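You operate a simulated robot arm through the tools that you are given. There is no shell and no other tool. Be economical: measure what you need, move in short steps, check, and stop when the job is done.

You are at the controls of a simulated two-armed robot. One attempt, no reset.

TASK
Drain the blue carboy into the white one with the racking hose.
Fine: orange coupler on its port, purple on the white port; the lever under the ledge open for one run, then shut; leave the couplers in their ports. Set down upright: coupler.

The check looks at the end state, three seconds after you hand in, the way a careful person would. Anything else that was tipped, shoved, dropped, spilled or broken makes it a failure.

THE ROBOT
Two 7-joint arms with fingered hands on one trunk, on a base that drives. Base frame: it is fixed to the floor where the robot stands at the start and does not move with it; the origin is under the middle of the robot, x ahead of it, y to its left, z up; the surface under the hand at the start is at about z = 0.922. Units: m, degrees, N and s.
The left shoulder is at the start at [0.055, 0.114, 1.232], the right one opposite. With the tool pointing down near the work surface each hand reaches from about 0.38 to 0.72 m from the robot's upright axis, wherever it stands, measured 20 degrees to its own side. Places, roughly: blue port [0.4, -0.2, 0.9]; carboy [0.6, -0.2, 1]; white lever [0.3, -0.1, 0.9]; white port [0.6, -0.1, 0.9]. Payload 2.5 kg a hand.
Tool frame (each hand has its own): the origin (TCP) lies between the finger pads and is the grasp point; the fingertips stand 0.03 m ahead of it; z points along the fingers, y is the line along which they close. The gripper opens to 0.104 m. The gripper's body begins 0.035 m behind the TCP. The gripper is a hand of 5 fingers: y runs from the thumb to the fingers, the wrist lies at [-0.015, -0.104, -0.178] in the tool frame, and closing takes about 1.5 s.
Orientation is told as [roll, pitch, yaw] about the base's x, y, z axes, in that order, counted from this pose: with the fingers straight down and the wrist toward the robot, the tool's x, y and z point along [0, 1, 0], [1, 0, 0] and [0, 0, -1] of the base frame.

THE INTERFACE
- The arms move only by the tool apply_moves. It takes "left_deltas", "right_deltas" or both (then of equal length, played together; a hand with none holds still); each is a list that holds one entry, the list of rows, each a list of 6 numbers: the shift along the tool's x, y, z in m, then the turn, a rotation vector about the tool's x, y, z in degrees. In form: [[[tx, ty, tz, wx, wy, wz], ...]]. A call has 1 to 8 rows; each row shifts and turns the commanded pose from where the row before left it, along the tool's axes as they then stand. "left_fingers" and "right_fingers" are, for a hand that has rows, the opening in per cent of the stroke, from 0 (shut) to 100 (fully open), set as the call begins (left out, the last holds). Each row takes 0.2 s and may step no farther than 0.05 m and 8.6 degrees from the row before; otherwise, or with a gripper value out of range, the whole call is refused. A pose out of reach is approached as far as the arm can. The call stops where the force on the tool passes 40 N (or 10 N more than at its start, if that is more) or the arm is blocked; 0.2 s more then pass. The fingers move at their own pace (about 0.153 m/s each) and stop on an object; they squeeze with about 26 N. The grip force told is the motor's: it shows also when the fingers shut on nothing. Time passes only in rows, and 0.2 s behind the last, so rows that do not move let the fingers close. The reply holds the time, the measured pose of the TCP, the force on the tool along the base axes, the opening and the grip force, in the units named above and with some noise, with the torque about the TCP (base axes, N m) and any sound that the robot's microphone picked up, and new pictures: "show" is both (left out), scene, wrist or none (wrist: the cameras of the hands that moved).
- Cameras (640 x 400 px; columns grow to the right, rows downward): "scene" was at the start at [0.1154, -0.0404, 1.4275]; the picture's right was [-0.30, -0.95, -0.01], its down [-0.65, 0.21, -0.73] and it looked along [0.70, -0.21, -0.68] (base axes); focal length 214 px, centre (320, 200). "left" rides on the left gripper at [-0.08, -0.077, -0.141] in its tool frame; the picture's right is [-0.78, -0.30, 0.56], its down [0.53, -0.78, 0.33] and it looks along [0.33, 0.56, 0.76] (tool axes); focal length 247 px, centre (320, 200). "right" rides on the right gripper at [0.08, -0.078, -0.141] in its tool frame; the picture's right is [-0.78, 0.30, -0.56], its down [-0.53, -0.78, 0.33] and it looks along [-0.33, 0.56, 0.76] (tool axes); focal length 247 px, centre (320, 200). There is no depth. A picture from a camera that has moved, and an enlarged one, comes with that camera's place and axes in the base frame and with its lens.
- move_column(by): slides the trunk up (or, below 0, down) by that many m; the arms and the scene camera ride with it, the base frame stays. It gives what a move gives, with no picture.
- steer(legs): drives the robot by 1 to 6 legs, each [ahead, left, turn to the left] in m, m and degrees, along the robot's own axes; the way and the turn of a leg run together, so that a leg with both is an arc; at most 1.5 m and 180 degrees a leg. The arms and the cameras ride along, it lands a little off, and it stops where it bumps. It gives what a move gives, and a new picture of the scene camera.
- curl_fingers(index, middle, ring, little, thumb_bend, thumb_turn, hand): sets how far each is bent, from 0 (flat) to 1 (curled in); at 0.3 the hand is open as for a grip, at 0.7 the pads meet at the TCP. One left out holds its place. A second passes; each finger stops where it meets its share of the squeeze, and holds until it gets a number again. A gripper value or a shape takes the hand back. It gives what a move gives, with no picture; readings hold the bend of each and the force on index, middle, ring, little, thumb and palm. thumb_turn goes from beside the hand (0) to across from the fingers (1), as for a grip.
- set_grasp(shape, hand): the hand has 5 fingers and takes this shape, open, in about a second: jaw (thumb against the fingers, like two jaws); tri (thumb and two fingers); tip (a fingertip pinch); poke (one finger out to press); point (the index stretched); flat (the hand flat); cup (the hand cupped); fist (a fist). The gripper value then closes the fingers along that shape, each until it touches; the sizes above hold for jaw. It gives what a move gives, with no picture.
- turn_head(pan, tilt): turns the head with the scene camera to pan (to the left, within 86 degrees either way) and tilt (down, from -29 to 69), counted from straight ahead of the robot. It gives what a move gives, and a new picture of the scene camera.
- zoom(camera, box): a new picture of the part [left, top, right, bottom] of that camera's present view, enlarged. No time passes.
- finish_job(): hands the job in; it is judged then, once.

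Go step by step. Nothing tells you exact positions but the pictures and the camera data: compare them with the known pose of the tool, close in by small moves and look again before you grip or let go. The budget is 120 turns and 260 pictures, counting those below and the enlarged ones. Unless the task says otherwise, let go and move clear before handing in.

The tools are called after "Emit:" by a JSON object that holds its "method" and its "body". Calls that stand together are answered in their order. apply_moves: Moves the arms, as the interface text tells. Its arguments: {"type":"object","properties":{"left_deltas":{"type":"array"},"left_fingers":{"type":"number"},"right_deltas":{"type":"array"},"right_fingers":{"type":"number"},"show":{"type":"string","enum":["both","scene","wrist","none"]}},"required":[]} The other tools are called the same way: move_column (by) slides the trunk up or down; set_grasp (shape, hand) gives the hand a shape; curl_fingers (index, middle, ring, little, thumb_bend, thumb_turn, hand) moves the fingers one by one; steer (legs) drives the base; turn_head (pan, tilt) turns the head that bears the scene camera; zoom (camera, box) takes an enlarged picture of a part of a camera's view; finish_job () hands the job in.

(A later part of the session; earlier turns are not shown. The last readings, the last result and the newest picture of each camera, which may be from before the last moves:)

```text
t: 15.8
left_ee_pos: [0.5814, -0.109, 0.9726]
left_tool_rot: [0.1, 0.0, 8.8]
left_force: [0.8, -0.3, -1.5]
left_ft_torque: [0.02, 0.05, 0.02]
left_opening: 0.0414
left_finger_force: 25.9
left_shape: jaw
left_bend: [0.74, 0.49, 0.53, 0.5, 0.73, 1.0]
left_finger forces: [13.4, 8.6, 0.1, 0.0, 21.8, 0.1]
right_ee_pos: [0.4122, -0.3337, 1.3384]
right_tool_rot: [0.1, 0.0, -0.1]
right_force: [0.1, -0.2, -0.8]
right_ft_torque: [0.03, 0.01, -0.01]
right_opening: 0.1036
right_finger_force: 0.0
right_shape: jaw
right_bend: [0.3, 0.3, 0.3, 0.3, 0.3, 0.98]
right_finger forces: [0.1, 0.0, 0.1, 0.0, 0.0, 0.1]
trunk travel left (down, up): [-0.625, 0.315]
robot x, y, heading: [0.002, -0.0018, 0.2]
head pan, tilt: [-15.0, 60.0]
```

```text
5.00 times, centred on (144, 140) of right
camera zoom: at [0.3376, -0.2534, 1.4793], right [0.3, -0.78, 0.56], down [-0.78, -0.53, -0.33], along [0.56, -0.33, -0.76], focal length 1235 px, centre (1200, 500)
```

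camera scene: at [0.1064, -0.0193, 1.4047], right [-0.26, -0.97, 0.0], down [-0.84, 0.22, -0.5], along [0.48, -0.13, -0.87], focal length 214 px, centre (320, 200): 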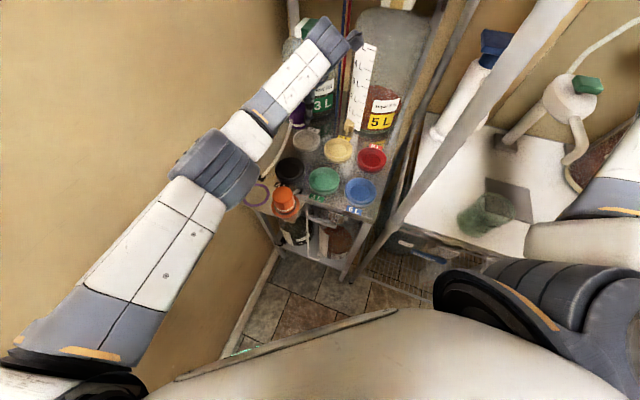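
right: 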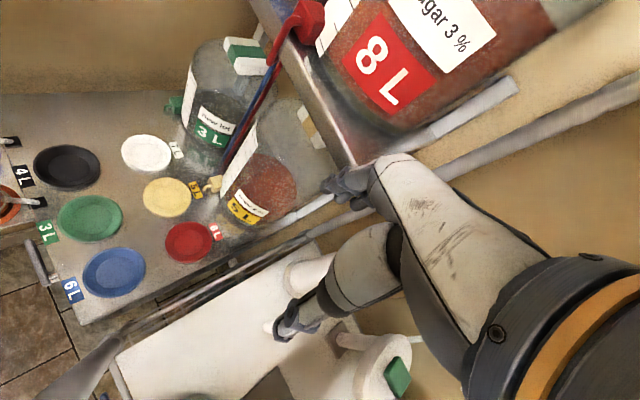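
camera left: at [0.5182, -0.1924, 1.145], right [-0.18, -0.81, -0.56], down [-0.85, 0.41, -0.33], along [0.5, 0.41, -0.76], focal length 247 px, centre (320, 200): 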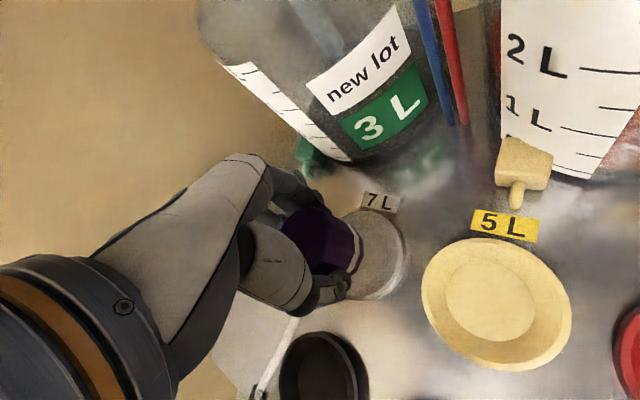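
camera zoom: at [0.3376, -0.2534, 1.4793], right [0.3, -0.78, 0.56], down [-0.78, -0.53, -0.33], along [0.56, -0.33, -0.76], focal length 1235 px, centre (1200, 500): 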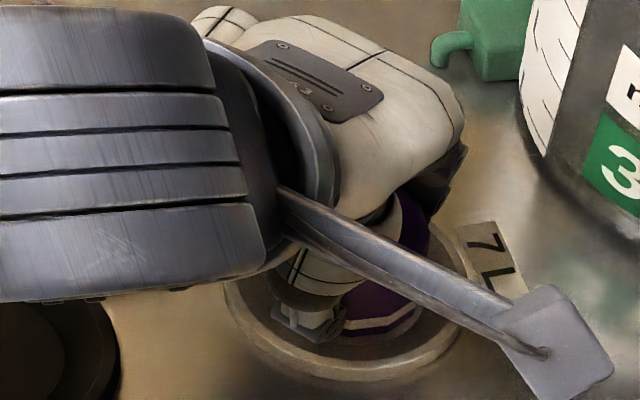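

Both views show the coupler inside the rim. Lower slowly until it seats.

Emit:
{"method": "apply_moves", "body": {"left_deltas": [[[0, 0, 0.004, 0, 0, 0], [0, 0, 0.004, 0, 0, 0], [0, 0, 0, 0, 0, 0]]], "show": "none"}}

Emit:
{"method": "zoom", "body": {"camera": "scene", "box": [270, 105, 350, 155]}}

Emit:
{"method": "zoom", "body": {"camera": "right", "box": [80, 100, 208, 180]}}

```text
t: 16.6
left_ee_pos: [0.5816, -0.1081, 0.9667]
left_tool_rot: [0.1, 0.0, 8.8]
left_force: [0.0, -0.1, 1.7]
left_ft_torque: [0.02, -0.06, -0.02]
left_opening: 0.0419
left_finger_force: 26.2
left_shape: jaw
left_bend: [0.74, 0.49, 0.53, 0.5, 0.73, 1.0]
left_finger forces: [13.4, 8.8, 0.0, 0.0, 22.0, 0.0]
right_ee_pos: [0.4126, -0.3343, 1.3385]
right_tool_rot: [0.1, 0.0, 0.0]
right_force: [0.6, -0.2, 0.4]
right_ft_torque: [0.0, -0.02, 0.02]
right_opening: 0.1037
right_finger_force: 0.0
right_shape: jaw
right_bend: [0.3, 0.3, 0.3, 0.3, 0.3, 0.98]
right_finger forces: [0.1, 0.1, 0.0, 0.1, 0.0, 0.0]
trunk travel left (down, up): [-0.625, 0.315]
robot x, y, heading: [-0.0021, 0.001, -0.1]
head pan, tilt: [-15.0, 60.0]
```

```text
8.00 times, centred on (310, 130) of scene
camera zoom: at [0.106, -0.0189, 1.4048], right [-0.26, -0.97, 0.0], down [-0.84, 0.22, -0.5], along [0.48, -0.13, -0.87], focal length 1716 px, centre (400, 760)
```

zoom: 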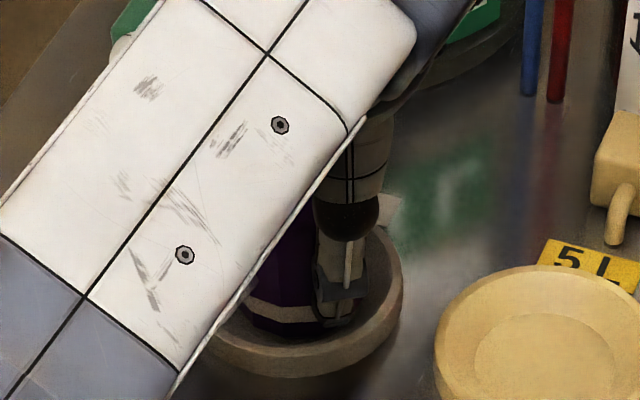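

```text
5.00 times, centred on (144, 140) of right
camera zoom: at [0.3371, -0.2533, 1.4795], right [0.3, -0.78, 0.56], down [-0.78, -0.53, -0.33], along [0.56, -0.33, -0.76], focal length 1235 px, centre (1200, 500)
```

zoom: 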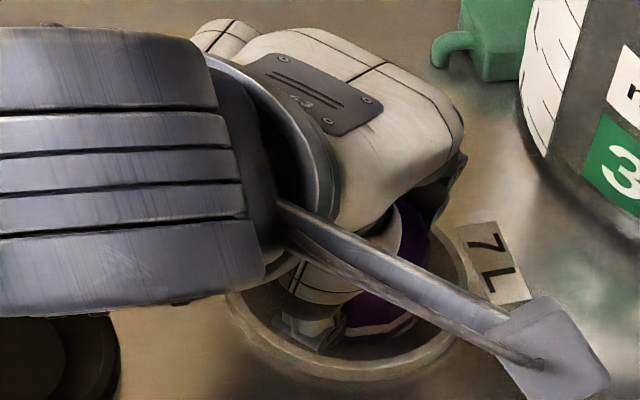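

Emit:
{"method": "apply_moves", "body": {"left_deltas": [[[0, 0, 0.003, 0, 0, 0], [0, 0, 0.003, 0, 0, 0], [0, 0, 0, 0, 0, 0]]], "show": "none"}}

Emit:
{"method": "zoom", "body": {"camera": "scene", "box": [270, 105, 350, 155]}}

```text
t: 17.4
left_ee_pos: [0.5819, -0.1075, 0.9635]
left_tool_rot: [-0.2, -0.5, 8.7]
left_force: [-0.2, 1.7, 26.3]
left_ft_torque: [0.11, -0.03, 0.04]
left_opening: 0.043
left_finger_force: 25.8
left_shape: jaw
left_bend: [0.74, 0.48, 0.53, 0.5, 0.73, 1.0]
left_finger forces: [14.9, 10.8, 0.1, 0.0, 25.7, 0.0]
right_ee_pos: [0.4097, -0.3329, 1.3396]
right_tool_rot: [0.0, -0.1, 0.0]
right_force: [0.9, -0.1, -0.1]
right_ft_torque: [0.01, -0.01, 0.01]
right_opening: 0.1037
right_finger_force: 0.1
right_shape: jaw
right_bend: [0.3, 0.3, 0.3, 0.3, 0.3, 0.98]
right_finger forces: [0.1, 0.0, 0.0, 0.1, 0.1, 0.1]
trunk travel left (down, up): [-0.625, 0.315]
robot x, y, heading: [-0.0028, 0.0011, -0.1]
head pan, tilt: [-15.0, 60.0]
```

```text
8.00 times, centred on (310, 130) of scene
camera zoom: at [0.1034, -0.0182, 1.4053], right [-0.26, -0.97, 0.0], down [-0.84, 0.22, -0.5], along [0.49, -0.13, -0.86], focal length 1716 px, centre (400, 760)
```

zoom: 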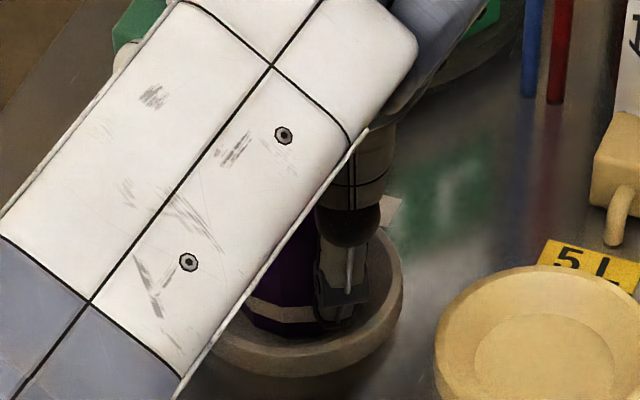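

Seated (26 N on the floor of the port). I ease the load, open only partly so the fingers don't push the rim, then rise.

Emit:
{"method": "apply_moves", "body": {"left_deltas": [[[0, 0, -0.004, 0, 0, 0], [0, 0, 0, 0, 0, 0]]], "show": "none"}}

Emit:
{"method": "apply_moves", "body": {"left_deltas": [[[0, 0, 0, 0, 0, 0], [0, 0, 0, 0, 0, 0], [0, 0, 0, 0, 0, 0], [0, 0, 0, 0, 0, 0]]], "left_fingers": 55, "show": "wrist"}}

Emit:
{"method": "zoom", "body": {"camera": "scene", "box": [270, 105, 350, 155]}}

Emit:
{"method": "zoom", "body": {"camera": "left", "box": [250, 150, 490, 300]}}

```text
t: 18.0
left_ee_pos: [0.5821, -0.109, 0.9657]
left_tool_rot: [0.0, -0.1, 8.8]
left_force: [3.1, -1.4, 15.5]
left_ft_torque: [0.0, -0.16, -0.02]
left_opening: 0.043
left_finger_force: 26.0
left_shape: jaw
left_bend: [0.74, 0.48, 0.53, 0.5, 0.73, 1.0]
left_finger forces: [15.8, 10.5, 0.1, 0.0, 24.1, 0.0]
right_ee_pos: [0.4114, -0.3331, 1.3394]
right_tool_rot: [0.0, 0.0, 0.1]
right_force: [0.4, 0.5, -0.2]
right_ft_torque: [-0.01, 0.02, 0.01]
right_opening: 0.1038
right_finger_force: 0.0
right_shape: jaw
right_bend: [0.3, 0.3, 0.3, 0.3, 0.3, 0.98]
right_finger forces: [0.0, 0.0, 0.0, 0.1, 0.0, 0.0]
trunk travel left (down, up): [-0.625, 0.315]
robot x, y, heading: [0.0003, -0.0004, 0.1]
head pan, tilt: [-15.0, 60.0]
```

```text
t: 19.0
left_ee_pos: [0.5814, -0.1079, 0.9627]
left_tool_rot: [0.1, 0.2, 8.7]
left_force: [0.3, -0.9, 0.3]
left_ft_torque: [-0.04, -0.01, 0.01]
left_opening: 0.0567
left_finger_force: 0.1
left_shape: jaw
left_bend: [0.74, 0.43, 0.39, 0.42, 0.67, 1.0]
left_finger forces: [0.1, 0.0, 0.0, 0.0, 0.0, 0.1]
right_ee_pos: [0.4125, -0.3345, 1.3393]
right_tool_rot: [0.0, -0.1, 0.0]
right_force: [-0.8, 0.1, 0.1]
right_ft_torque: [0.01, 0.0, 0.01]
right_opening: 0.1038
right_finger_force: 0.0
right_shape: jaw
right_bend: [0.3, 0.3, 0.3, 0.3, 0.3, 0.98]
right_finger forces: [0.2, 0.0, 0.0, 0.1, 0.0, 0.0]
trunk travel left (down, up): [-0.625, 0.315]
robot x, y, heading: [-0.0015, 0.0014, 0.0]
head pan, tilt: [-15.0, 60.0]
camera left: at [0.5172, -0.1988, 1.1041], right [-0.18, -0.81, -0.56], down [-0.85, 0.41, -0.33], along [0.5, 0.42, -0.76], focal length 247 px, centre (320, 200)
```

left: 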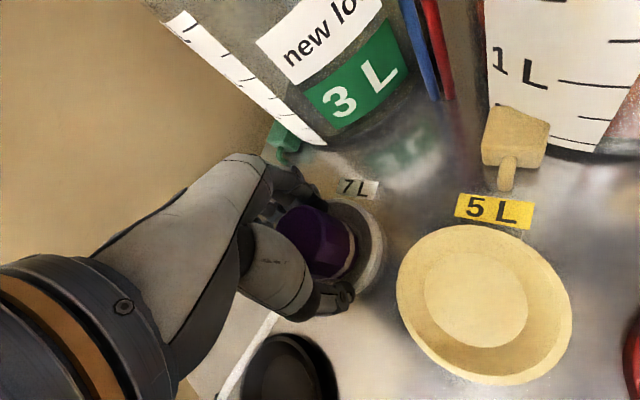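

```text
8.00 times, centred on (310, 130) of scene
camera zoom: at [0.1061, -0.019, 1.4047], right [-0.26, -0.97, 0.0], down [-0.84, 0.22, -0.5], along [0.48, -0.13, -0.87], focal length 1716 px, centre (400, 760)
```

zoom: 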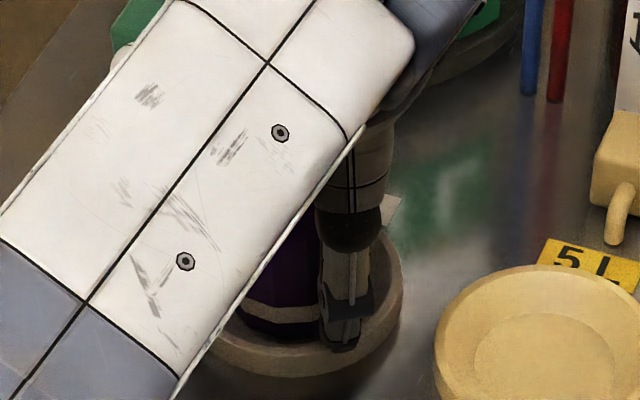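

```text
2.67 times, centred on (370, 225) of left
camera zoom: at [0.5172, -0.1988, 1.1041], right [-0.18, -0.81, -0.56], down [-0.85, 0.41, -0.33], along [0.5, 0.42, -0.76], focal length 659 px, centre (187, 133)
```

zoom: 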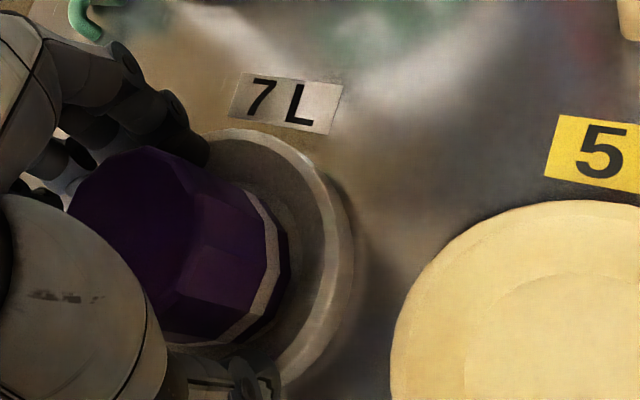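

Emit:
{"method": "apply_moves", "body": {"left_deltas": [[[0, 0, 0, 0, 0, 0], [0, 0, 0, 0, 0, 0], [0, 0, 0, 0, 0, 0]]], "left_fingers": 62, "show": "none"}}

Emit:
{"method": "zoom", "body": {"camera": "left", "box": [250, 150, 410, 250]}}

```text
t: 19.8
left_ee_pos: [0.5828, -0.1067, 0.9646]
left_tool_rot: [0.0, 0.0, 8.6]
left_force: [-0.8, -0.2, -0.4]
left_ft_torque: [0.0, 0.02, 0.01]
left_opening: 0.0641
left_finger_force: 0.2
left_shape: jaw
left_bend: [0.28, 0.4, 0.37, 0.38, 0.64, 1.0]
left_finger forces: [0.0, 0.0, 0.0, 0.0, 0.1, 0.0]
right_ee_pos: [0.413, -0.3345, 1.3389]
right_tool_rot: [0.0, 0.0, 0.0]
right_force: [0.2, 0.6, 0.4]
right_ft_torque: [-0.01, -0.02, -0.02]
right_opening: 0.1036
right_finger_force: 0.1
right_shape: jaw
right_bend: [0.3, 0.3, 0.3, 0.3, 0.3, 0.98]
right_finger forces: [0.1, 0.0, 0.0, 0.1, 0.1, 0.0]
trunk travel left (down, up): [-0.625, 0.315]
robot x, y, heading: [-0.0004, -0.0007, 0.3]
head pan, tilt: [-15.0, 60.0]
```

```text
4.00 times, centred on (330, 200) of left
camera zoom: at [0.5174, -0.1988, 1.1051], right [-0.18, -0.81, -0.56], down [-0.85, 0.41, -0.33], along [0.5, 0.41, -0.76], focal length 988 px, centre (280, 200)
```

zoom: 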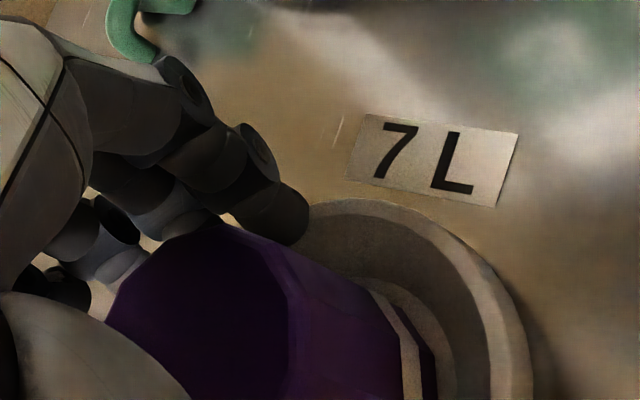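

Index has released too and nothing is touching. I rise straight up and check the coupler.

Emit:
{"method": "apply_moves", "body": {"left_deltas": [[[0, 0, -0.01, 0, 0, 0], [0, 0, -0.02, 0, 0, 0], [0, 0, -0.03, 0, 0, 0], [0, 0, -0.04, 0, 0, 0], [0, 0, -0.04, 0, 0, 0]]], "show": "scene"}}

Emit:
{"method": "zoom", "body": {"camera": "left", "box": [250, 130, 570, 330]}}

```text
t: 21.0
left_ee_pos: [0.5817, -0.1054, 1.1017]
left_tool_rot: [0.2, 0.1, 8.7]
left_force: [0.5, -0.3, 0.1]
left_ft_torque: [-0.03, 0.0, 0.01]
left_opening: 0.0643
left_finger_force: 0.0
left_shape: jaw
left_bend: [0.28, 0.4, 0.37, 0.38, 0.64, 1.0]
left_finger forces: [0.0, 0.0, 0.0, 0.0, 0.1, 0.0]
right_ee_pos: [0.4128, -0.3349, 1.3393]
right_tool_rot: [0.0, 0.1, 0.1]
right_force: [0.6, 0.0, -1.1]
right_ft_torque: [0.01, -0.01, -0.03]
right_opening: 0.1036
right_finger_force: 0.2
right_shape: jaw
right_bend: [0.3, 0.3, 0.3, 0.3, 0.3, 0.98]
right_finger forces: [0.1, 0.0, 0.1, 0.0, 0.0, 0.0]
trunk travel left (down, up): [-0.625, 0.315]
robot x, y, heading: [-0.0029, -0.0029, 0.1]
head pan, tilt: [-15.0, 60.0]
camera scene: at [0.106, -0.019, 1.4047], right [-0.26, -0.97, 0.0], down [-0.84, 0.22, -0.5], along [0.48, -0.13, -0.87], focal length 214 px, centre (320, 200)
```

scene: 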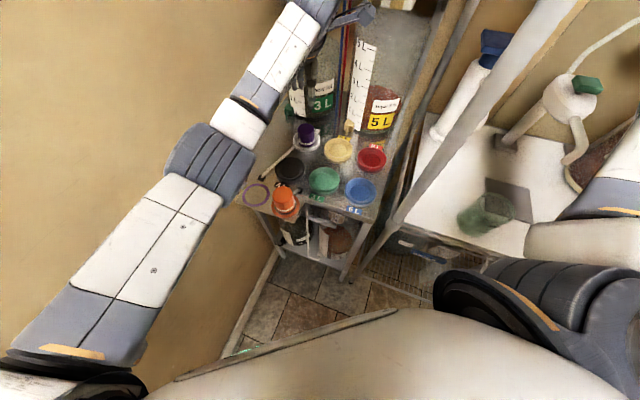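

```text
2.00 times, centred on (410, 230) of left
camera zoom: at [0.5176, -0.1973, 1.2421], right [-0.18, -0.81, -0.56], down [-0.85, 0.41, -0.33], along [0.5, 0.42, -0.76], focal length 494 px, centre (140, 140)
```

zoom: 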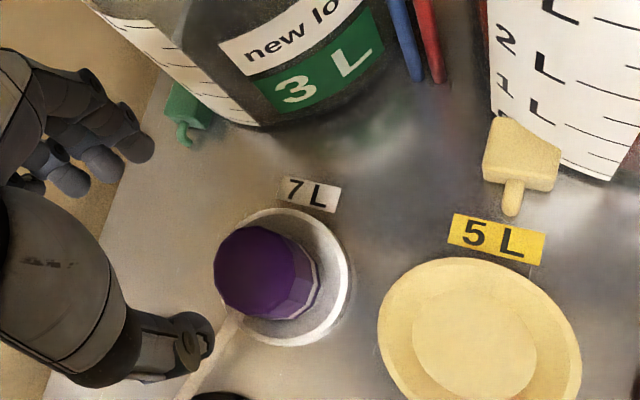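

Purple stands upright in the white port. I bring the left hand back out of the way.

Emit:
{"method": "apply_moves", "body": {"left_deltas": [[[0, -0.04, -0.02, 0, 0, 0], [0.01, -0.04, -0.02, 0, 0, 0], [0.04, -0.01, -0.02, 0, 0, 0], [0.045, -0.01, -0.02, 0, 0, 0], [0.045, -0.01, -0.02, 0, 0, 0], [0.04, -0.01, -0.02, 0, 0, 0], [0, 0, 0, 0, 0, 0]]], "left_fingers": 100, "show": "scene"}}

Emit:
{"method": "zoom", "body": {"camera": "scene", "box": [230, 110, 390, 210]}}

Emit:
{"method": "zoom", "body": {"camera": "right", "box": [0, 60, 320, 260]}}

```text
refused: row 4 steps farther than a row can; nothing moved
```

```text
4.00 times, centred on (310, 160) of scene
camera zoom: at [0.106, -0.019, 1.4047], right [-0.26, -0.97, 0.0], down [-0.84, 0.22, -0.5], along [0.48, -0.13, -0.87], focal length 858 px, centre (360, 360)
```

zoom: 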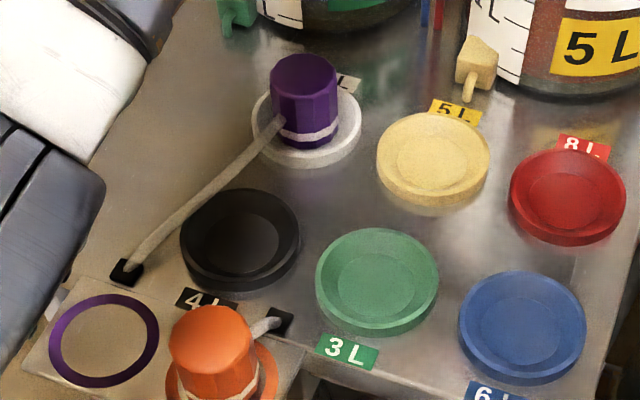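

```text
2.00 times, centred on (160, 160) of right
camera zoom: at [0.3371, -0.2533, 1.4794], right [0.3, -0.78, 0.56], down [-0.78, -0.53, -0.33], along [0.56, -0.33, -0.76], focal length 494 px, centre (640, 280)
```

zoom: 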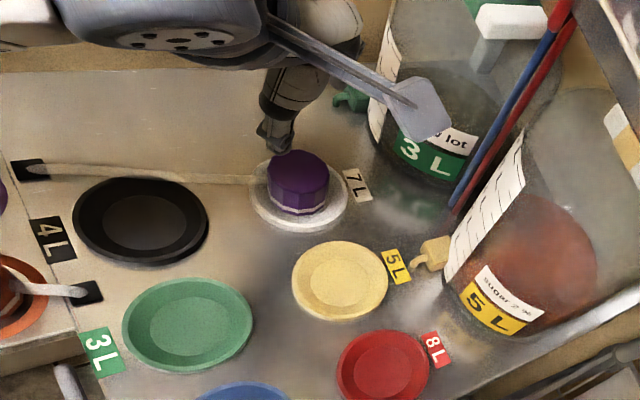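

Emit:
{"method": "apply_moves", "body": {"left_deltas": [[[0, -0.04, -0.02, 0, 0, 0], [0.01, -0.04, -0.02, 0, 0, 0], [0.036, -0.01, -0.02, 0, 0, 2.0], [0.04, -0.01, -0.02, 0, 0, 2.0], [0.04, -0.01, -0.02, 0, 0, 2.0], [0.04, -0.01, -0.02, 0, 0, 2.0], [0.015, -0.01, -0.02, 0, 0, 0], [0, 0, 0, 0, 0, 0]]], "left_fingers": 100, "show": "scene"}}

Emit:
{"method": "zoom", "body": {"camera": "scene", "box": [230, 130, 390, 230]}}

```text
t: 22.8
left_ee_pos: [0.5402, 0.0408, 1.2029]
left_tool_rot: [-0.1, 0.0, 0.7]
left_force: [-0.7, 0.3, -1.3]
left_ft_torque: [0.0, 0.01, 0.0]
left_opening: 0.1039
left_finger_force: 0.1
left_shape: jaw
left_bend: [0.3, 0.3, 0.3, 0.3, 0.3, 0.98]
left_finger forces: [0.0, 0.0, 0.1, 0.0, 0.1, 0.1]
left hand out of reach, approached as far as the arm can: row 3, 4, 5, 6, 7
right_ee_pos: [0.413, -0.3338, 1.3393]
right_tool_rot: [0.0, 0.0, -0.1]
right_force: [-0.4, 0.9, -0.3]
right_ft_torque: [-0.01, 0.0, 0.0]
right_opening: 0.1038
right_finger_force: 0.1
right_shape: jaw
right_bend: [0.3, 0.3, 0.3, 0.3, 0.3, 0.98]
right_finger forces: [0.1, 0.1, 0.1, 0.0, 0.0, 0.0]
trunk travel left (down, up): [-0.625, 0.315]
robot x, y, heading: [0.0009, -0.004, 0.0]
head pan, tilt: [-15.0, 60.0]
camera scene: at [0.1062, -0.0189, 1.4048], right [-0.26, -0.97, 0.0], down [-0.84, 0.22, -0.5], along [0.48, -0.13, -0.87], focal length 214 px, centre (320, 200)
```

scene: 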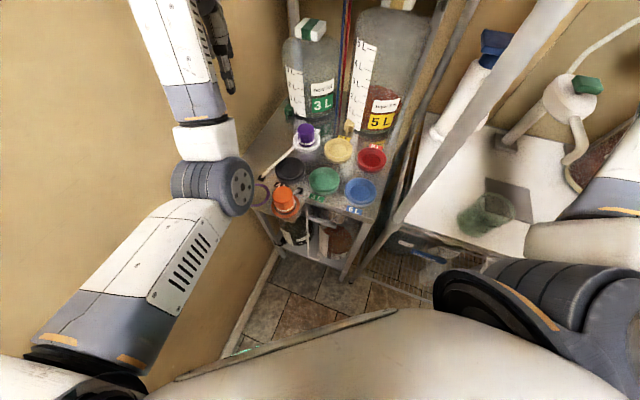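

```text
4.00 times, centred on (310, 180) of scene
camera zoom: at [0.1062, -0.0189, 1.4048], right [-0.26, -0.97, 0.0], down [-0.84, 0.22, -0.5], along [0.48, -0.13, -0.87], focal length 858 px, centre (360, 280)
```

zoom: 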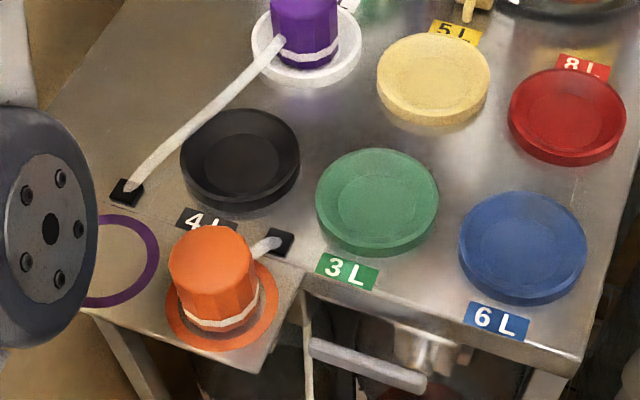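

The left arm hit a posture limit on its way back; I try lowering slightly and coming back along x.

Emit:
{"method": "apply_moves", "body": {"left_deltas": [[[-0.01, 0, 0.02, 0, 0, -4], [-0.01, -0.01, 0.02, 0, 0, -4], [0, -0.02, 0.02, 0, 0, -4], [0, -0.02, 0.02, 0, 0, -4], [0, 0, 0, 0, 0, 0]]], "show": "scene"}}

```text
t: 24.2
left_ee_pos: [0.5178, 0.0404, 1.1195]
left_tool_rot: [1.0, -2.0, 19.8]
left_force: [-0.3, 0.1, -0.6]
left_ft_torque: [0.01, -0.02, -0.01]
left_opening: 0.1036
left_finger_force: 0.1
left_shape: jaw
left_bend: [0.3, 0.3, 0.3, 0.3, 0.3, 0.98]
left_finger forces: [0.0, 0.0, 0.0, 0.0, 0.1, 0.0]
left hand out of reach, approached as far as the arm can: row 3, 4
right_ee_pos: [0.413, -0.3335, 1.3376]
right_tool_rot: [-0.1, 0.1, 0.0]
right_force: [-0.6, -0.6, -1.3]
right_ft_torque: [0.03, -0.02, 0.03]
right_opening: 0.1037
right_finger_force: 0.1
right_shape: jaw
right_bend: [0.3, 0.3, 0.3, 0.3, 0.3, 0.98]
right_finger forces: [0.0, 0.0, 0.0, 0.0, 0.0, 0.1]
trunk travel left (down, up): [-0.625, 0.315]
robot x, y, heading: [-0.0031, -0.0004, -0.0]
head pan, tilt: [-15.0, 60.0]
stopped in row 5 (left hand): the arm was blocked; the commanded pose is now the measured one
camera scene: at [0.1063, -0.0188, 1.4048], right [-0.26, -0.97, 0.0], down [-0.84, 0.22, -0.5], along [0.48, -0.13, -0.87], focal length 214 px, centre (320, 200)
```

scene: 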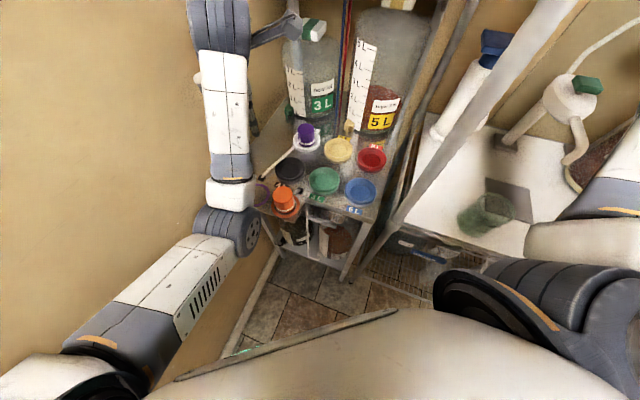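

The elbow has swung inward. I'll go back over the port side at the old yaw and retrace the way I came, so that the elbow folds outward again.

Emit:
{"method": "apply_moves", "body": {"left_deltas": [[[-0.03, 0, 0, 0, 0, 0], [-0.03, 0, 0.01, 0, 0, -3], [-0.03, 0, 0.01, 0, 0, -3], [-0.03, 0.003, 0.01, 0, 0, -3], [0, 0, 0, 0, 0, 0]]], "show": "scene"}}

```text
t: 25.4
left_ee_pos: [0.5636, -0.0716, 1.0885]
left_tool_rot: [0.4, -1.9, 28.5]
left_force: [0.6, 0.2, 0.4]
left_ft_torque: [0.0, -0.01, 0.01]
left_opening: 0.1039
left_finger_force: 0.1
left_shape: jaw
left_bend: [0.3, 0.3, 0.3, 0.3, 0.3, 0.98]
left_finger forces: [0.0, 0.0, 0.0, 0.1, 0.1, 0.0]
right_ee_pos: [0.4138, -0.3339, 1.3401]
right_tool_rot: [0.0, 0.0, -0.1]
right_force: [0.4, 0.1, 0.0]
right_ft_torque: [0.0, 0.01, 0.0]
right_opening: 0.1037
right_finger_force: 0.1
right_shape: jaw
right_bend: [0.3, 0.3, 0.3, 0.3, 0.3, 0.98]
right_finger forces: [0.0, 0.1, 0.1, 0.0, 0.1, 0.0]
trunk travel left (down, up): [-0.625, 0.315]
robot x, y, heading: [-0.0018, 0.0033, 0.1]
head pan, tilt: [-15.0, 60.0]
camera scene: at [0.1061, -0.0188, 1.4048], right [-0.26, -0.97, 0.0], down [-0.84, 0.22, -0.5], along [0.48, -0.13, -0.87], focal length 214 px, centre (320, 200)
```

scene: 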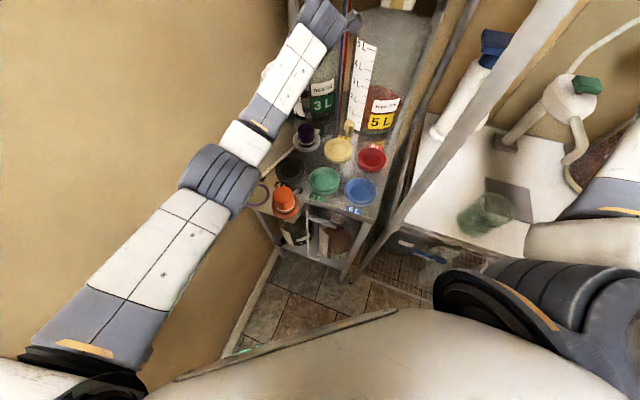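

Emit:
{"method": "apply_moves", "body": {"left_deltas": [[[0.03, -0.008, 0, 0, 0, 0], [0.03, -0.008, 0, 0, 0, 0], [0.03, -0.008, 0, 0, 0, 0], [0.03, -0.008, 0, 0, 0, 0], [0, 0, 0, 0, 0, 0]]], "show": "scene"}}

```text
t: 26.8
left_ee_pos: [0.5023, 0.0662, 1.0825]
left_tool_rot: [3.1, -5.4, 32.7]
left_force: [0.2, -0.4, -0.4]
left_ft_torque: [0.01, -0.01, 0.0]
left_opening: 0.104
left_finger_force: 0.2
left_shape: jaw
left_bend: [0.3, 0.3, 0.3, 0.3, 0.3, 0.97]
left_finger forces: [0.1, 0.0, 0.0, 0.0, 0.0, 0.0]
left hand out of reach, approached as far as the arm can: row 4
right_ee_pos: [0.4128, -0.3334, 1.3379]
right_tool_rot: [-0.1, 0.0, -0.1]
right_force: [0.0, 0.3, -0.1]
right_ft_torque: [0.0, -0.05, -0.01]
right_opening: 0.1037
right_finger_force: 0.0
right_shape: jaw
right_bend: [0.3, 0.3, 0.3, 0.3, 0.3, 0.98]
right_finger forces: [0.0, 0.0, 0.0, 0.0, 0.0, 0.1]
trunk travel left (down, up): [-0.625, 0.315]
robot x, y, heading: [-0.0021, -0.0019, -0.3]
head pan, tilt: [-15.0, 60.0]
stopped in row 5 (left hand): the arm was blocked; the commanded pose is now the measured one
camera scene: at [0.1062, -0.0189, 1.4048], right [-0.26, -0.97, 0.0], down [-0.84, 0.22, -0.5], along [0.48, -0.13, -0.87], focal length 214 px, centre (320, 200)
```

scene: 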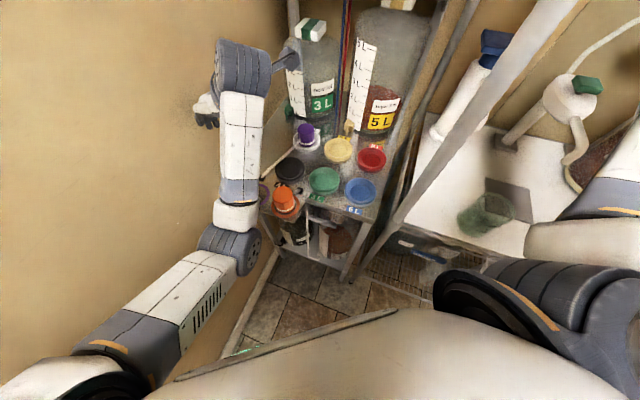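

Emit:
{"method": "apply_moves", "body": {"left_deltas": [[[0, 0.01, -0.04, 0, 0, 5], [0, 0.01, -0.04, 0, 0, 5], [0, 0, -0.04, 0, 0, 5], [0, 0, -0.04, 0, 0, 5], [0, 0, -0.04, 0, 0, 5], [0, 0, -0.04, 0, 0, 5], [0, 0, -0.02, 0, 0, 5], [0, 0, 0, 0, 0, 0]]], "show": "scene"}}

```text
t: 28.6
left_ee_pos: [0.5449, 0.0557, 1.3294]
left_tool_rot: [5.3, -2.6, -2.8]
left_force: [0.3, -0.5, 0.4]
left_ft_torque: [-0.02, 0.01, 0.0]
left_opening: 0.1038
left_finger_force: 0.1
left_shape: jaw
left_bend: [0.3, 0.3, 0.3, 0.3, 0.3, 0.98]
left_finger forces: [0.0, 0.1, 0.0, 0.0, 0.1, 0.0]
left hand out of reach, approached as far as the arm can: row 2, 3, 4, 5
right_ee_pos: [0.4137, -0.3347, 1.3387]
right_tool_rot: [-0.1, 0.0, 0.0]
right_force: [0.3, -0.8, 0.3]
right_ft_torque: [0.01, 0.01, 0.01]
right_opening: 0.1037
right_finger_force: 0.1
right_shape: jaw
right_bend: [0.3, 0.3, 0.3, 0.3, 0.3, 0.98]
right_finger forces: [0.0, 0.0, 0.0, 0.0, 0.0, 0.0]
trunk travel left (down, up): [-0.625, 0.315]
robot x, y, heading: [-0.0026, -0.0042, 0.1]
head pan, tilt: [-15.0, 60.0]
camera scene: at [0.1063, -0.019, 1.4047], right [-0.26, -0.97, 0.0], down [-0.84, 0.22, -0.5], along [0.48, -0.13, -0.87], focal length 214 px, centre (320, 200)
```

scene: 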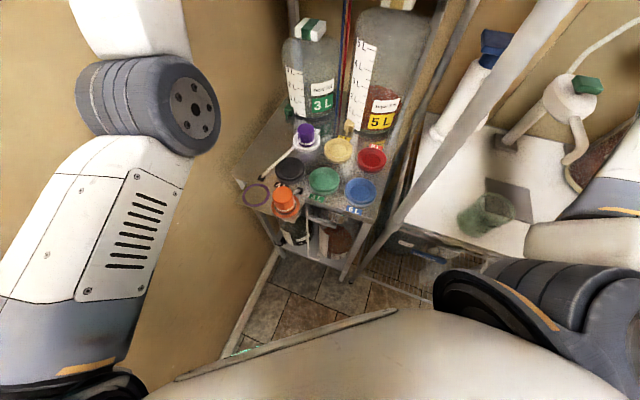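

The left arm is now high and clear of the tray. Next, precise views of orange, the blue port and the lever.

Emit:
{"method": "zoom", "body": {"camera": "scene", "box": [250, 160, 394, 250]}}

Emit:
{"method": "zoom", "body": {"camera": "right", "box": [0, 120, 192, 300]}}

```text
4.44 times, centred on (322, 205) of scene
camera zoom: at [0.1063, -0.019, 1.4047], right [-0.26, -0.97, 0.0], down [-0.84, 0.22, -0.5], along [0.48, -0.13, -0.87], focal length 953 px, centre (311, 178)
```

zoom: 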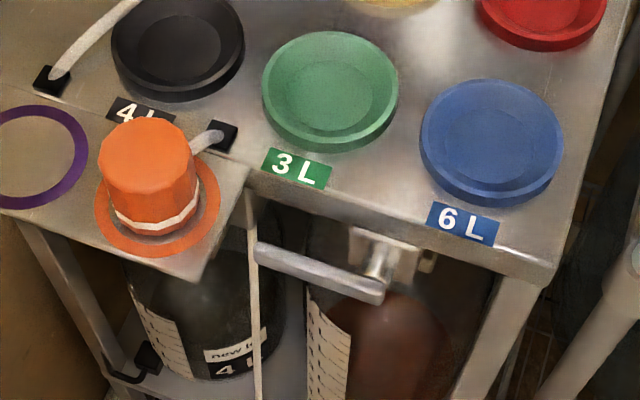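

```text
2.22 times, centred on (96, 210) of right
camera zoom: at [0.3375, -0.2534, 1.4793], right [0.3, -0.78, 0.56], down [-0.78, -0.53, -0.33], along [0.56, -0.33, -0.76], focal length 549 px, centre (818, 178)
```

zoom: 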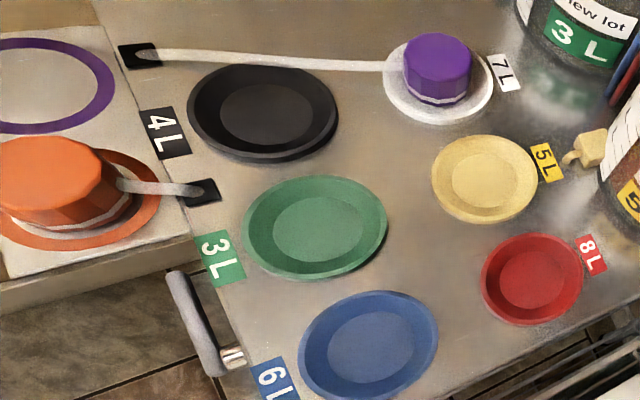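

I notice a vertical white post to the right that may sit between the right arm and the rack; I check it before moving that arm.

Emit:
{"method": "turn_head", "body": {"pan": -60, "tilt": 25}}

Emit:
{"method": "turn_head", "body": {"pan": -45, "tilt": 60}}

```text
t: 29.7
left_ee_pos: [0.5442, 0.0552, 1.3282]
left_tool_rot: [5.3, -2.5, -2.5]
left_force: [-0.9, -0.8, -0.2]
left_ft_torque: [0.02, 0.01, -0.04]
left_opening: 0.1039
left_finger_force: 0.1
left_shape: jaw
left_bend: [0.3, 0.3, 0.3, 0.3, 0.3, 0.98]
left_finger forces: [0.0, 0.0, 0.1, 0.0, 0.0, 0.1]
right_ee_pos: [0.4132, -0.3345, 1.3386]
right_tool_rot: [-0.1, 0.0, 0.0]
right_force: [-0.2, 0.5, -0.3]
right_ft_torque: [0.0, 0.02, -0.01]
right_opening: 0.1035
right_finger_force: 0.0
right_shape: jaw
right_bend: [0.3, 0.3, 0.3, 0.3, 0.3, 0.98]
right_finger forces: [0.0, 0.0, 0.1, 0.1, 0.1, 0.0]
trunk travel left (down, up): [-0.625, 0.315]
robot x, y, heading: [-0.0013, 0.0012, 0.3]
head pan, tilt: [-60.0, 25.0]
camera scene: at [0.088, -0.0815, 1.4548], right [-0.87, -0.5, 0.0], down [-0.21, 0.37, -0.91], along [0.45, -0.78, -0.42], focal length 214 px, centre (320, 200)
```

scene: 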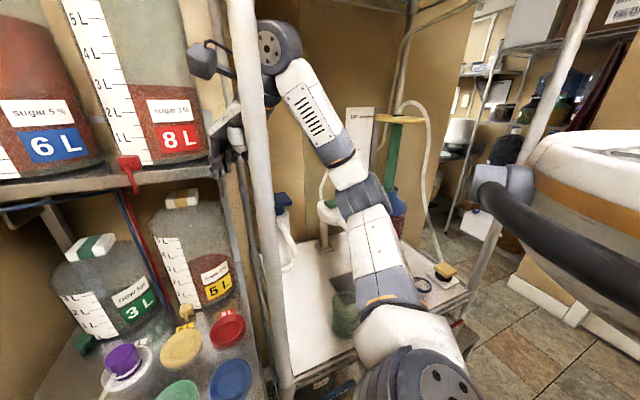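

```text
t: 30.7
left_ee_pos: [0.5437, 0.0547, 1.328]
left_tool_rot: [5.2, -2.6, -2.6]
left_force: [0.4, 0.3, -0.2]
left_ft_torque: [-0.01, -0.01, 0.01]
left_opening: 0.1038
left_finger_force: 0.0
left_shape: jaw
left_bend: [0.3, 0.3, 0.3, 0.3, 0.3, 0.98]
left_finger forces: [0.0, 0.0, 0.1, 0.1, 0.0, 0.0]
right_ee_pos: [0.4133, -0.3337, 1.3385]
right_tool_rot: [0.0, 0.0, -0.1]
right_force: [-0.2, 0.2, 0.3]
right_ft_torque: [-0.02, 0.0, -0.01]
right_opening: 0.1038
right_finger_force: 0.0
right_shape: jaw
right_bend: [0.3, 0.3, 0.3, 0.3, 0.3, 0.98]
right_finger forces: [0.0, 0.0, 0.1, 0.0, 0.0, 0.0]
trunk travel left (down, up): [-0.625, 0.315]
robot x, y, heading: [0.003, 0.0013, -0.1]
head pan, tilt: [-45.0, 60.0]
camera scene: at [0.089, -0.0489, 1.4048], right [-0.71, -0.71, 0.0], down [-0.61, 0.61, -0.5], along [0.35, -0.35, -0.87], focal length 214 px, centre (320, 200)
```

scene: 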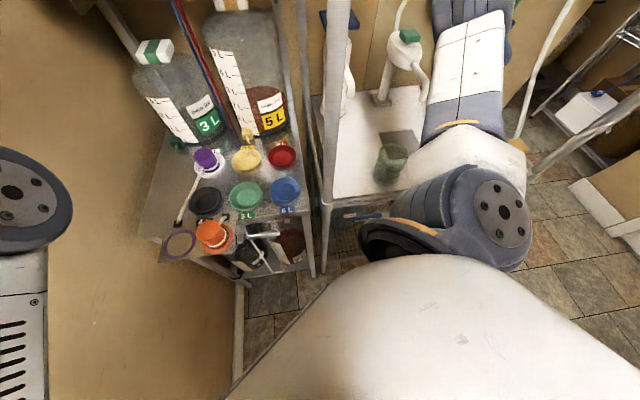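

A post at about (0.275, -0.255) stands between the right arm and the rack, so the right arm stays parked and I use the left for everything. First I bring the left hand back near its start pose.

Emit:
{"method": "apply_moves", "body": {"left_deltas": [[[0, -0.02, 0, 0, 0, 0], [0, -0.02, 0, 0, 0, 0], [0, -0.02, 0.01, 0, 0, 0], [0, -0.02, 0.02, 0, 0, 0], [0, -0.02, 0.02, 0, 0, 0], [0, 0, 0, 0, 0, 0]]], "show": "none"}}

Emit:
{"method": "turn_head", "body": {"pan": -10, "tilt": 50}}

```text
t: 32.1
left_ee_pos: [0.5486, 0.0619, 1.2782]
left_tool_rot: [5.3, -2.8, -2.7]
left_force: [-0.2, 0.2, 0.4]
left_ft_torque: [0.01, 0.02, 0.0]
left_opening: 0.104
left_finger_force: 0.1
left_shape: jaw
left_bend: [0.3, 0.3, 0.3, 0.3, 0.3, 0.98]
left_finger forces: [0.1, 0.1, 0.0, 0.0, 0.0, 0.0]
left hand out of reach, approached as far as the arm can: row 1, 2, 3, 4, 5
right_ee_pos: [0.413, -0.3338, 1.3399]
right_tool_rot: [0.0, 0.0, 0.0]
right_force: [0.7, 0.7, 1.0]
right_ft_torque: [0.03, -0.02, 0.01]
right_opening: 0.1035
right_finger_force: 0.1
right_shape: jaw
right_bend: [0.3, 0.3, 0.3, 0.3, 0.3, 0.98]
right_finger forces: [0.0, 0.0, 0.1, 0.0, 0.1, 0.0]
trunk travel left (down, up): [-0.625, 0.315]
robot x, y, heading: [-0.0031, -0.0021, 0.3]
head pan, tilt: [-45.0, 60.0]
```

```text
t: 33.1
left_ee_pos: [0.5474, 0.061, 1.2797]
left_tool_rot: [5.4, -2.6, -2.6]
left_force: [0.6, -0.9, -0.3]
left_ft_torque: [0.0, 0.02, 0.03]
left_opening: 0.1038
left_finger_force: 0.1
left_shape: jaw
left_bend: [0.3, 0.3, 0.3, 0.3, 0.3, 0.98]
left_finger forces: [0.0, 0.0, 0.0, 0.0, 0.0, 0.0]
right_ee_pos: [0.4127, -0.3344, 1.3378]
right_tool_rot: [0.0, 0.0, 0.0]
right_force: [0.9, -0.1, 0.3]
right_ft_torque: [-0.01, 0.0, 0.04]
right_opening: 0.1038
right_finger_force: 0.1
right_shape: jaw
right_bend: [0.3, 0.3, 0.3, 0.3, 0.3, 0.98]
right_finger forces: [0.0, 0.0, 0.1, 0.0, 0.0, 0.1]
trunk travel left (down, up): [-0.625, 0.315]
robot x, y, heading: [0.0002, -0.001, 0.2]
head pan, tilt: [-10.0, 50.0]
camera scene: at [0.1177, -0.0152, 1.4173], right [-0.17, -0.98, 0.0], down [-0.75, 0.13, -0.64], along [0.63, -0.11, -0.77], focal length 214 px, centre (320, 200)
```

scene: 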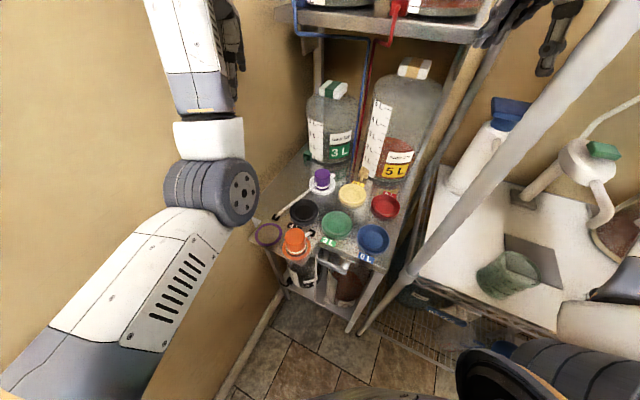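

Still at a joint limit. I move the hand to the right and turn it so the wrist lies on the left, which should fold the elbow outward.

Emit:
{"method": "apply_moves", "body": {"left_deltas": [[[-0.035, 0, 0.01, 0, 0, 0], [-0.035, 0, 0.01, 0, 0, 0], [-0.035, -0.01, 0.01, 0, 0, 8], [0, -0.01, 0.01, 0, 0, 8], [0, -0.01, 0.01, 0, 0, 8], [0, 0, 0, 0, 0, 8], [0, 0, 0, 0, 0, 8], [0, 0, 0, 0, 0, 0]]], "show": "scene"}}

```text
t: 34.9
left_ee_pos: [0.5196, -0.0342, 1.2199]
left_tool_rot: [5.9, 1.4, -42.6]
left_force: [-0.3, -0.1, -0.3]
left_ft_torque: [0.0, 0.0, -0.04]
left_opening: 0.1039
left_finger_force: 0.1
left_shape: jaw
left_bend: [0.3, 0.3, 0.3, 0.3, 0.3, 0.98]
left_finger forces: [0.0, 0.0, 0.1, 0.1, 0.0, 0.1]
left hand out of reach, approached as far as the arm can: row 5
right_ee_pos: [0.4136, -0.3339, 1.3401]
right_tool_rot: [0.0, 0.0, 0.0]
right_force: [0.4, -0.8, -0.5]
right_ft_torque: [0.0, 0.01, 0.02]
right_opening: 0.1039
right_finger_force: 0.1
right_shape: jaw
right_bend: [0.3, 0.3, 0.3, 0.3, 0.3, 0.98]
right_finger forces: [0.1, 0.0, 0.1, 0.0, 0.1, 0.0]
trunk travel left (down, up): [-0.625, 0.315]
robot x, y, heading: [-0.003, 0.0008, 0.1]
head pan, tilt: [-10.0, 50.0]
camera scene: at [0.1176, -0.0152, 1.4173], right [-0.17, -0.98, 0.0], down [-0.75, 0.13, -0.64], along [0.63, -0.11, -0.77], focal length 214 px, centre (320, 200)
```

scene: 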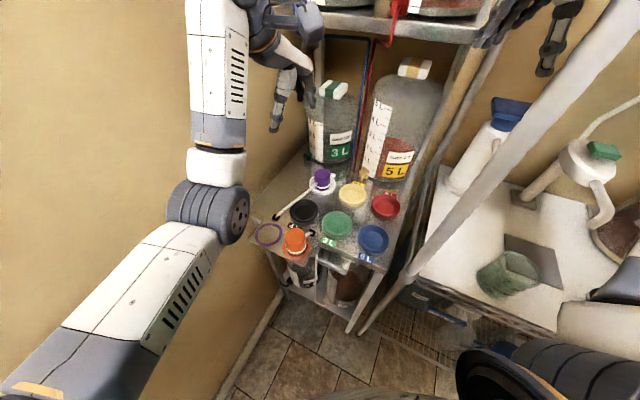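

Emit:
{"method": "apply_moves", "body": {"left_deltas": [[[-0.018, -0.02, 0, 0, 0, 0], [-0.018, -0.02, 0, 0, 0, 0], [-0.018, -0.02, 0, 0, 0, 0], [-0.018, -0.02, 0, 0, 0, 0], [0, 0, 0, 0, 0, 0]]], "show": "scene"}}

```text
t: 36.1
left_ee_pos: [0.4108, -0.0333, 1.2154]
left_tool_rot: [5.7, 1.5, -42.4]
left_force: [-0.3, 0.0, -0.2]
left_ft_torque: [0.0, -0.02, -0.02]
left_opening: 0.1039
left_finger_force: 0.1
left_shape: jaw
left_bend: [0.3, 0.3, 0.3, 0.3, 0.3, 0.98]
left_finger forces: [0.0, 0.0, 0.1, 0.0, 0.1, 0.1]
right_ee_pos: [0.4137, -0.3334, 1.3393]
right_tool_rot: [0.0, 0.0, 0.0]
right_force: [0.4, 0.2, -1.1]
right_ft_torque: [-0.02, 0.01, 0.01]
right_opening: 0.1039
right_finger_force: 0.1
right_shape: jaw
right_bend: [0.3, 0.3, 0.3, 0.3, 0.3, 0.98]
right_finger forces: [0.1, 0.0, 0.0, 0.0, 0.0, 0.0]
trunk travel left (down, up): [-0.625, 0.315]
robot x, y, heading: [-0.0005, -0.0016, -0.0]
head pan, tilt: [-10.0, 50.0]
camera scene: at [0.1179, -0.0152, 1.4173], right [-0.17, -0.98, 0.0], down [-0.75, 0.13, -0.64], along [0.63, -0.11, -0.77], focal length 214 px, centre (320, 200)
```

scene: 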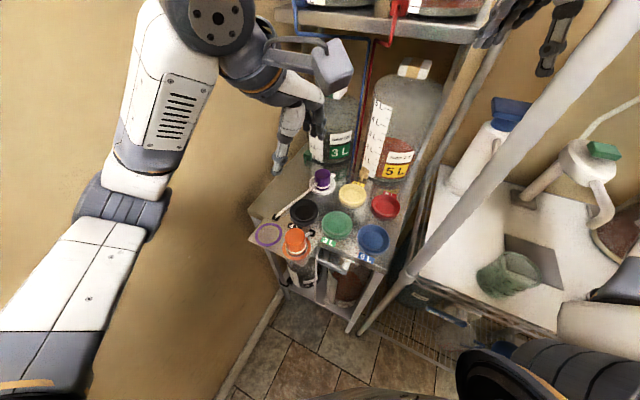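

Recovered: the elbow is outward again. Now I level the hand and turn it to yaw ~15° above orange (the hose stub leaves it at about -50°).

Emit:
{"method": "apply_moves", "body": {"left_deltas": [[[0, 0, 0, -5, -3.2, 0], [0, 0, 0, 0, 0, -7], [0, 0, 0, 0, 0, -7], [0, 0, 0, 0, 0, -7], [0, 0, 0, 0, 0, -7], [0, 0, 0, 0, 0, -7], [0, 0, 0, 0, 0, -7], [0, 0, 0, 0, 0, -7]]], "show": "scene"}}

```text
t: 37.9
left_ee_pos: [0.4122, -0.0338, 1.2145]
left_tool_rot: [-1.2, -4.4, 6.4]
left_force: [-0.2, 0.6, -0.1]
left_ft_torque: [0.03, -0.01, -0.02]
left_opening: 0.1038
left_finger_force: 0.0
left_shape: jaw
left_bend: [0.3, 0.3, 0.3, 0.3, 0.3, 0.98]
left_finger forces: [0.0, 0.0, 0.1, 0.0, 0.0, 0.0]
right_ee_pos: [0.4123, -0.3331, 1.3381]
right_tool_rot: [0.0, 0.1, 0.0]
right_force: [0.2, 0.8, 0.3]
right_ft_torque: [0.02, 0.0, -0.01]
right_opening: 0.1038
right_finger_force: 0.0
right_shape: jaw
right_bend: [0.3, 0.3, 0.3, 0.3, 0.3, 0.98]
right_finger forces: [0.0, 0.0, 0.1, 0.0, 0.1, 0.0]
trunk travel left (down, up): [-0.625, 0.315]
robot x, y, heading: [0.0005, -0.0004, 0.3]
head pan, tilt: [-10.0, 50.0]
camera scene: at [0.1175, -0.0153, 1.4173], right [-0.17, -0.98, 0.0], down [-0.75, 0.13, -0.64], along [0.63, -0.11, -0.77], focal length 214 px, centre (320, 200)
```

scene: 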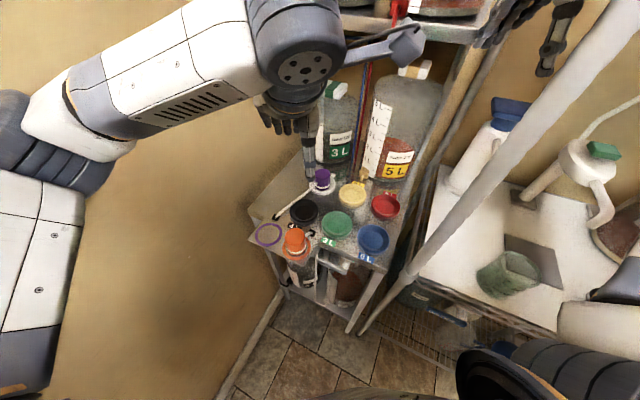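

Emit:
{"method": "apply_moves", "body": {"left_deltas": [[[0, 0, 0, 4.4, 1.2, 0], [0, 0, 0, 0, 0, -8.5], [0.019, -0.011, 0.03, 0, 0, 0], [0.019, -0.011, 0.03, 0, 0, 0], [0, 0, 0.04, 0, 0, 0], [0, 0, 0.04, 0, 0, 0], [0, 0, 0, 0, 0, 0]]], "show": "both"}}

```text
t: 39.5
left_ee_pos: [0.3806, -0.0012, 1.0737]
left_tool_rot: [0.1, 0.2, 14.9]
left_force: [-1.2, 0.0, 0.3]
left_ft_torque: [-0.02, 0.0, 0.0]
left_opening: 0.1041
left_finger_force: 0.0
left_shape: jaw
left_bend: [0.3, 0.3, 0.3, 0.3, 0.3, 0.98]
left_finger forces: [0.1, 0.0, 0.1, 0.0, 0.0, 0.0]
right_ee_pos: [0.4136, -0.3338, 1.3386]
right_tool_rot: [0.0, 0.0, 0.0]
right_force: [0.7, 0.1, -1.0]
right_ft_torque: [0.03, -0.02, 0.0]
right_opening: 0.1039
right_finger_force: 0.0
right_shape: jaw
right_bend: [0.3, 0.3, 0.3, 0.3, 0.3, 0.98]
right_finger forces: [0.0, 0.1, 0.0, 0.1, 0.1, 0.1]
trunk travel left (down, up): [-0.625, 0.315]
robot x, y, heading: [-0.0013, -0.0013, 0.2]
head pan, tilt: [-10.0, 50.0]
camera scene: at [0.1176, -0.0152, 1.4173], right [-0.17, -0.98, 0.0], down [-0.75, 0.13, -0.64], along [0.63, -0.11, -0.77], focal length 214 px, centre (320, 200)
camera left: at [0.3254, -0.0996, 1.2146], right [-0.09, -0.82, -0.56], down [-0.89, 0.32, -0.33], along [0.45, 0.47, -0.76], focal length 247 px, centre (320, 200)
```

scene: 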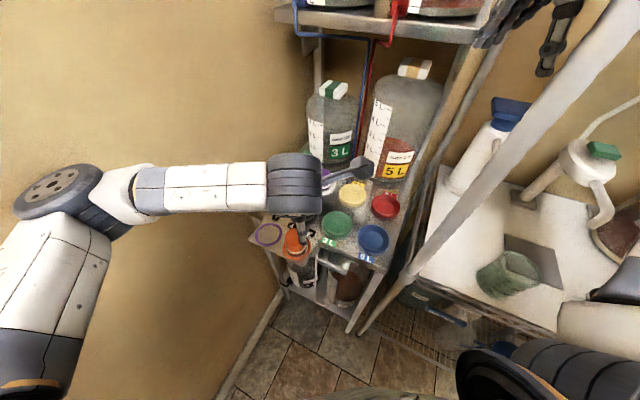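
left: 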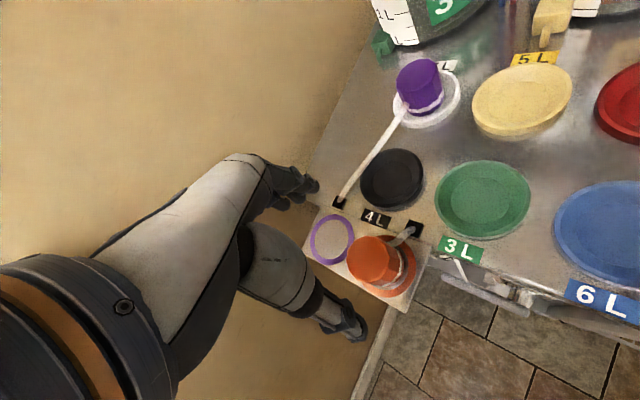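

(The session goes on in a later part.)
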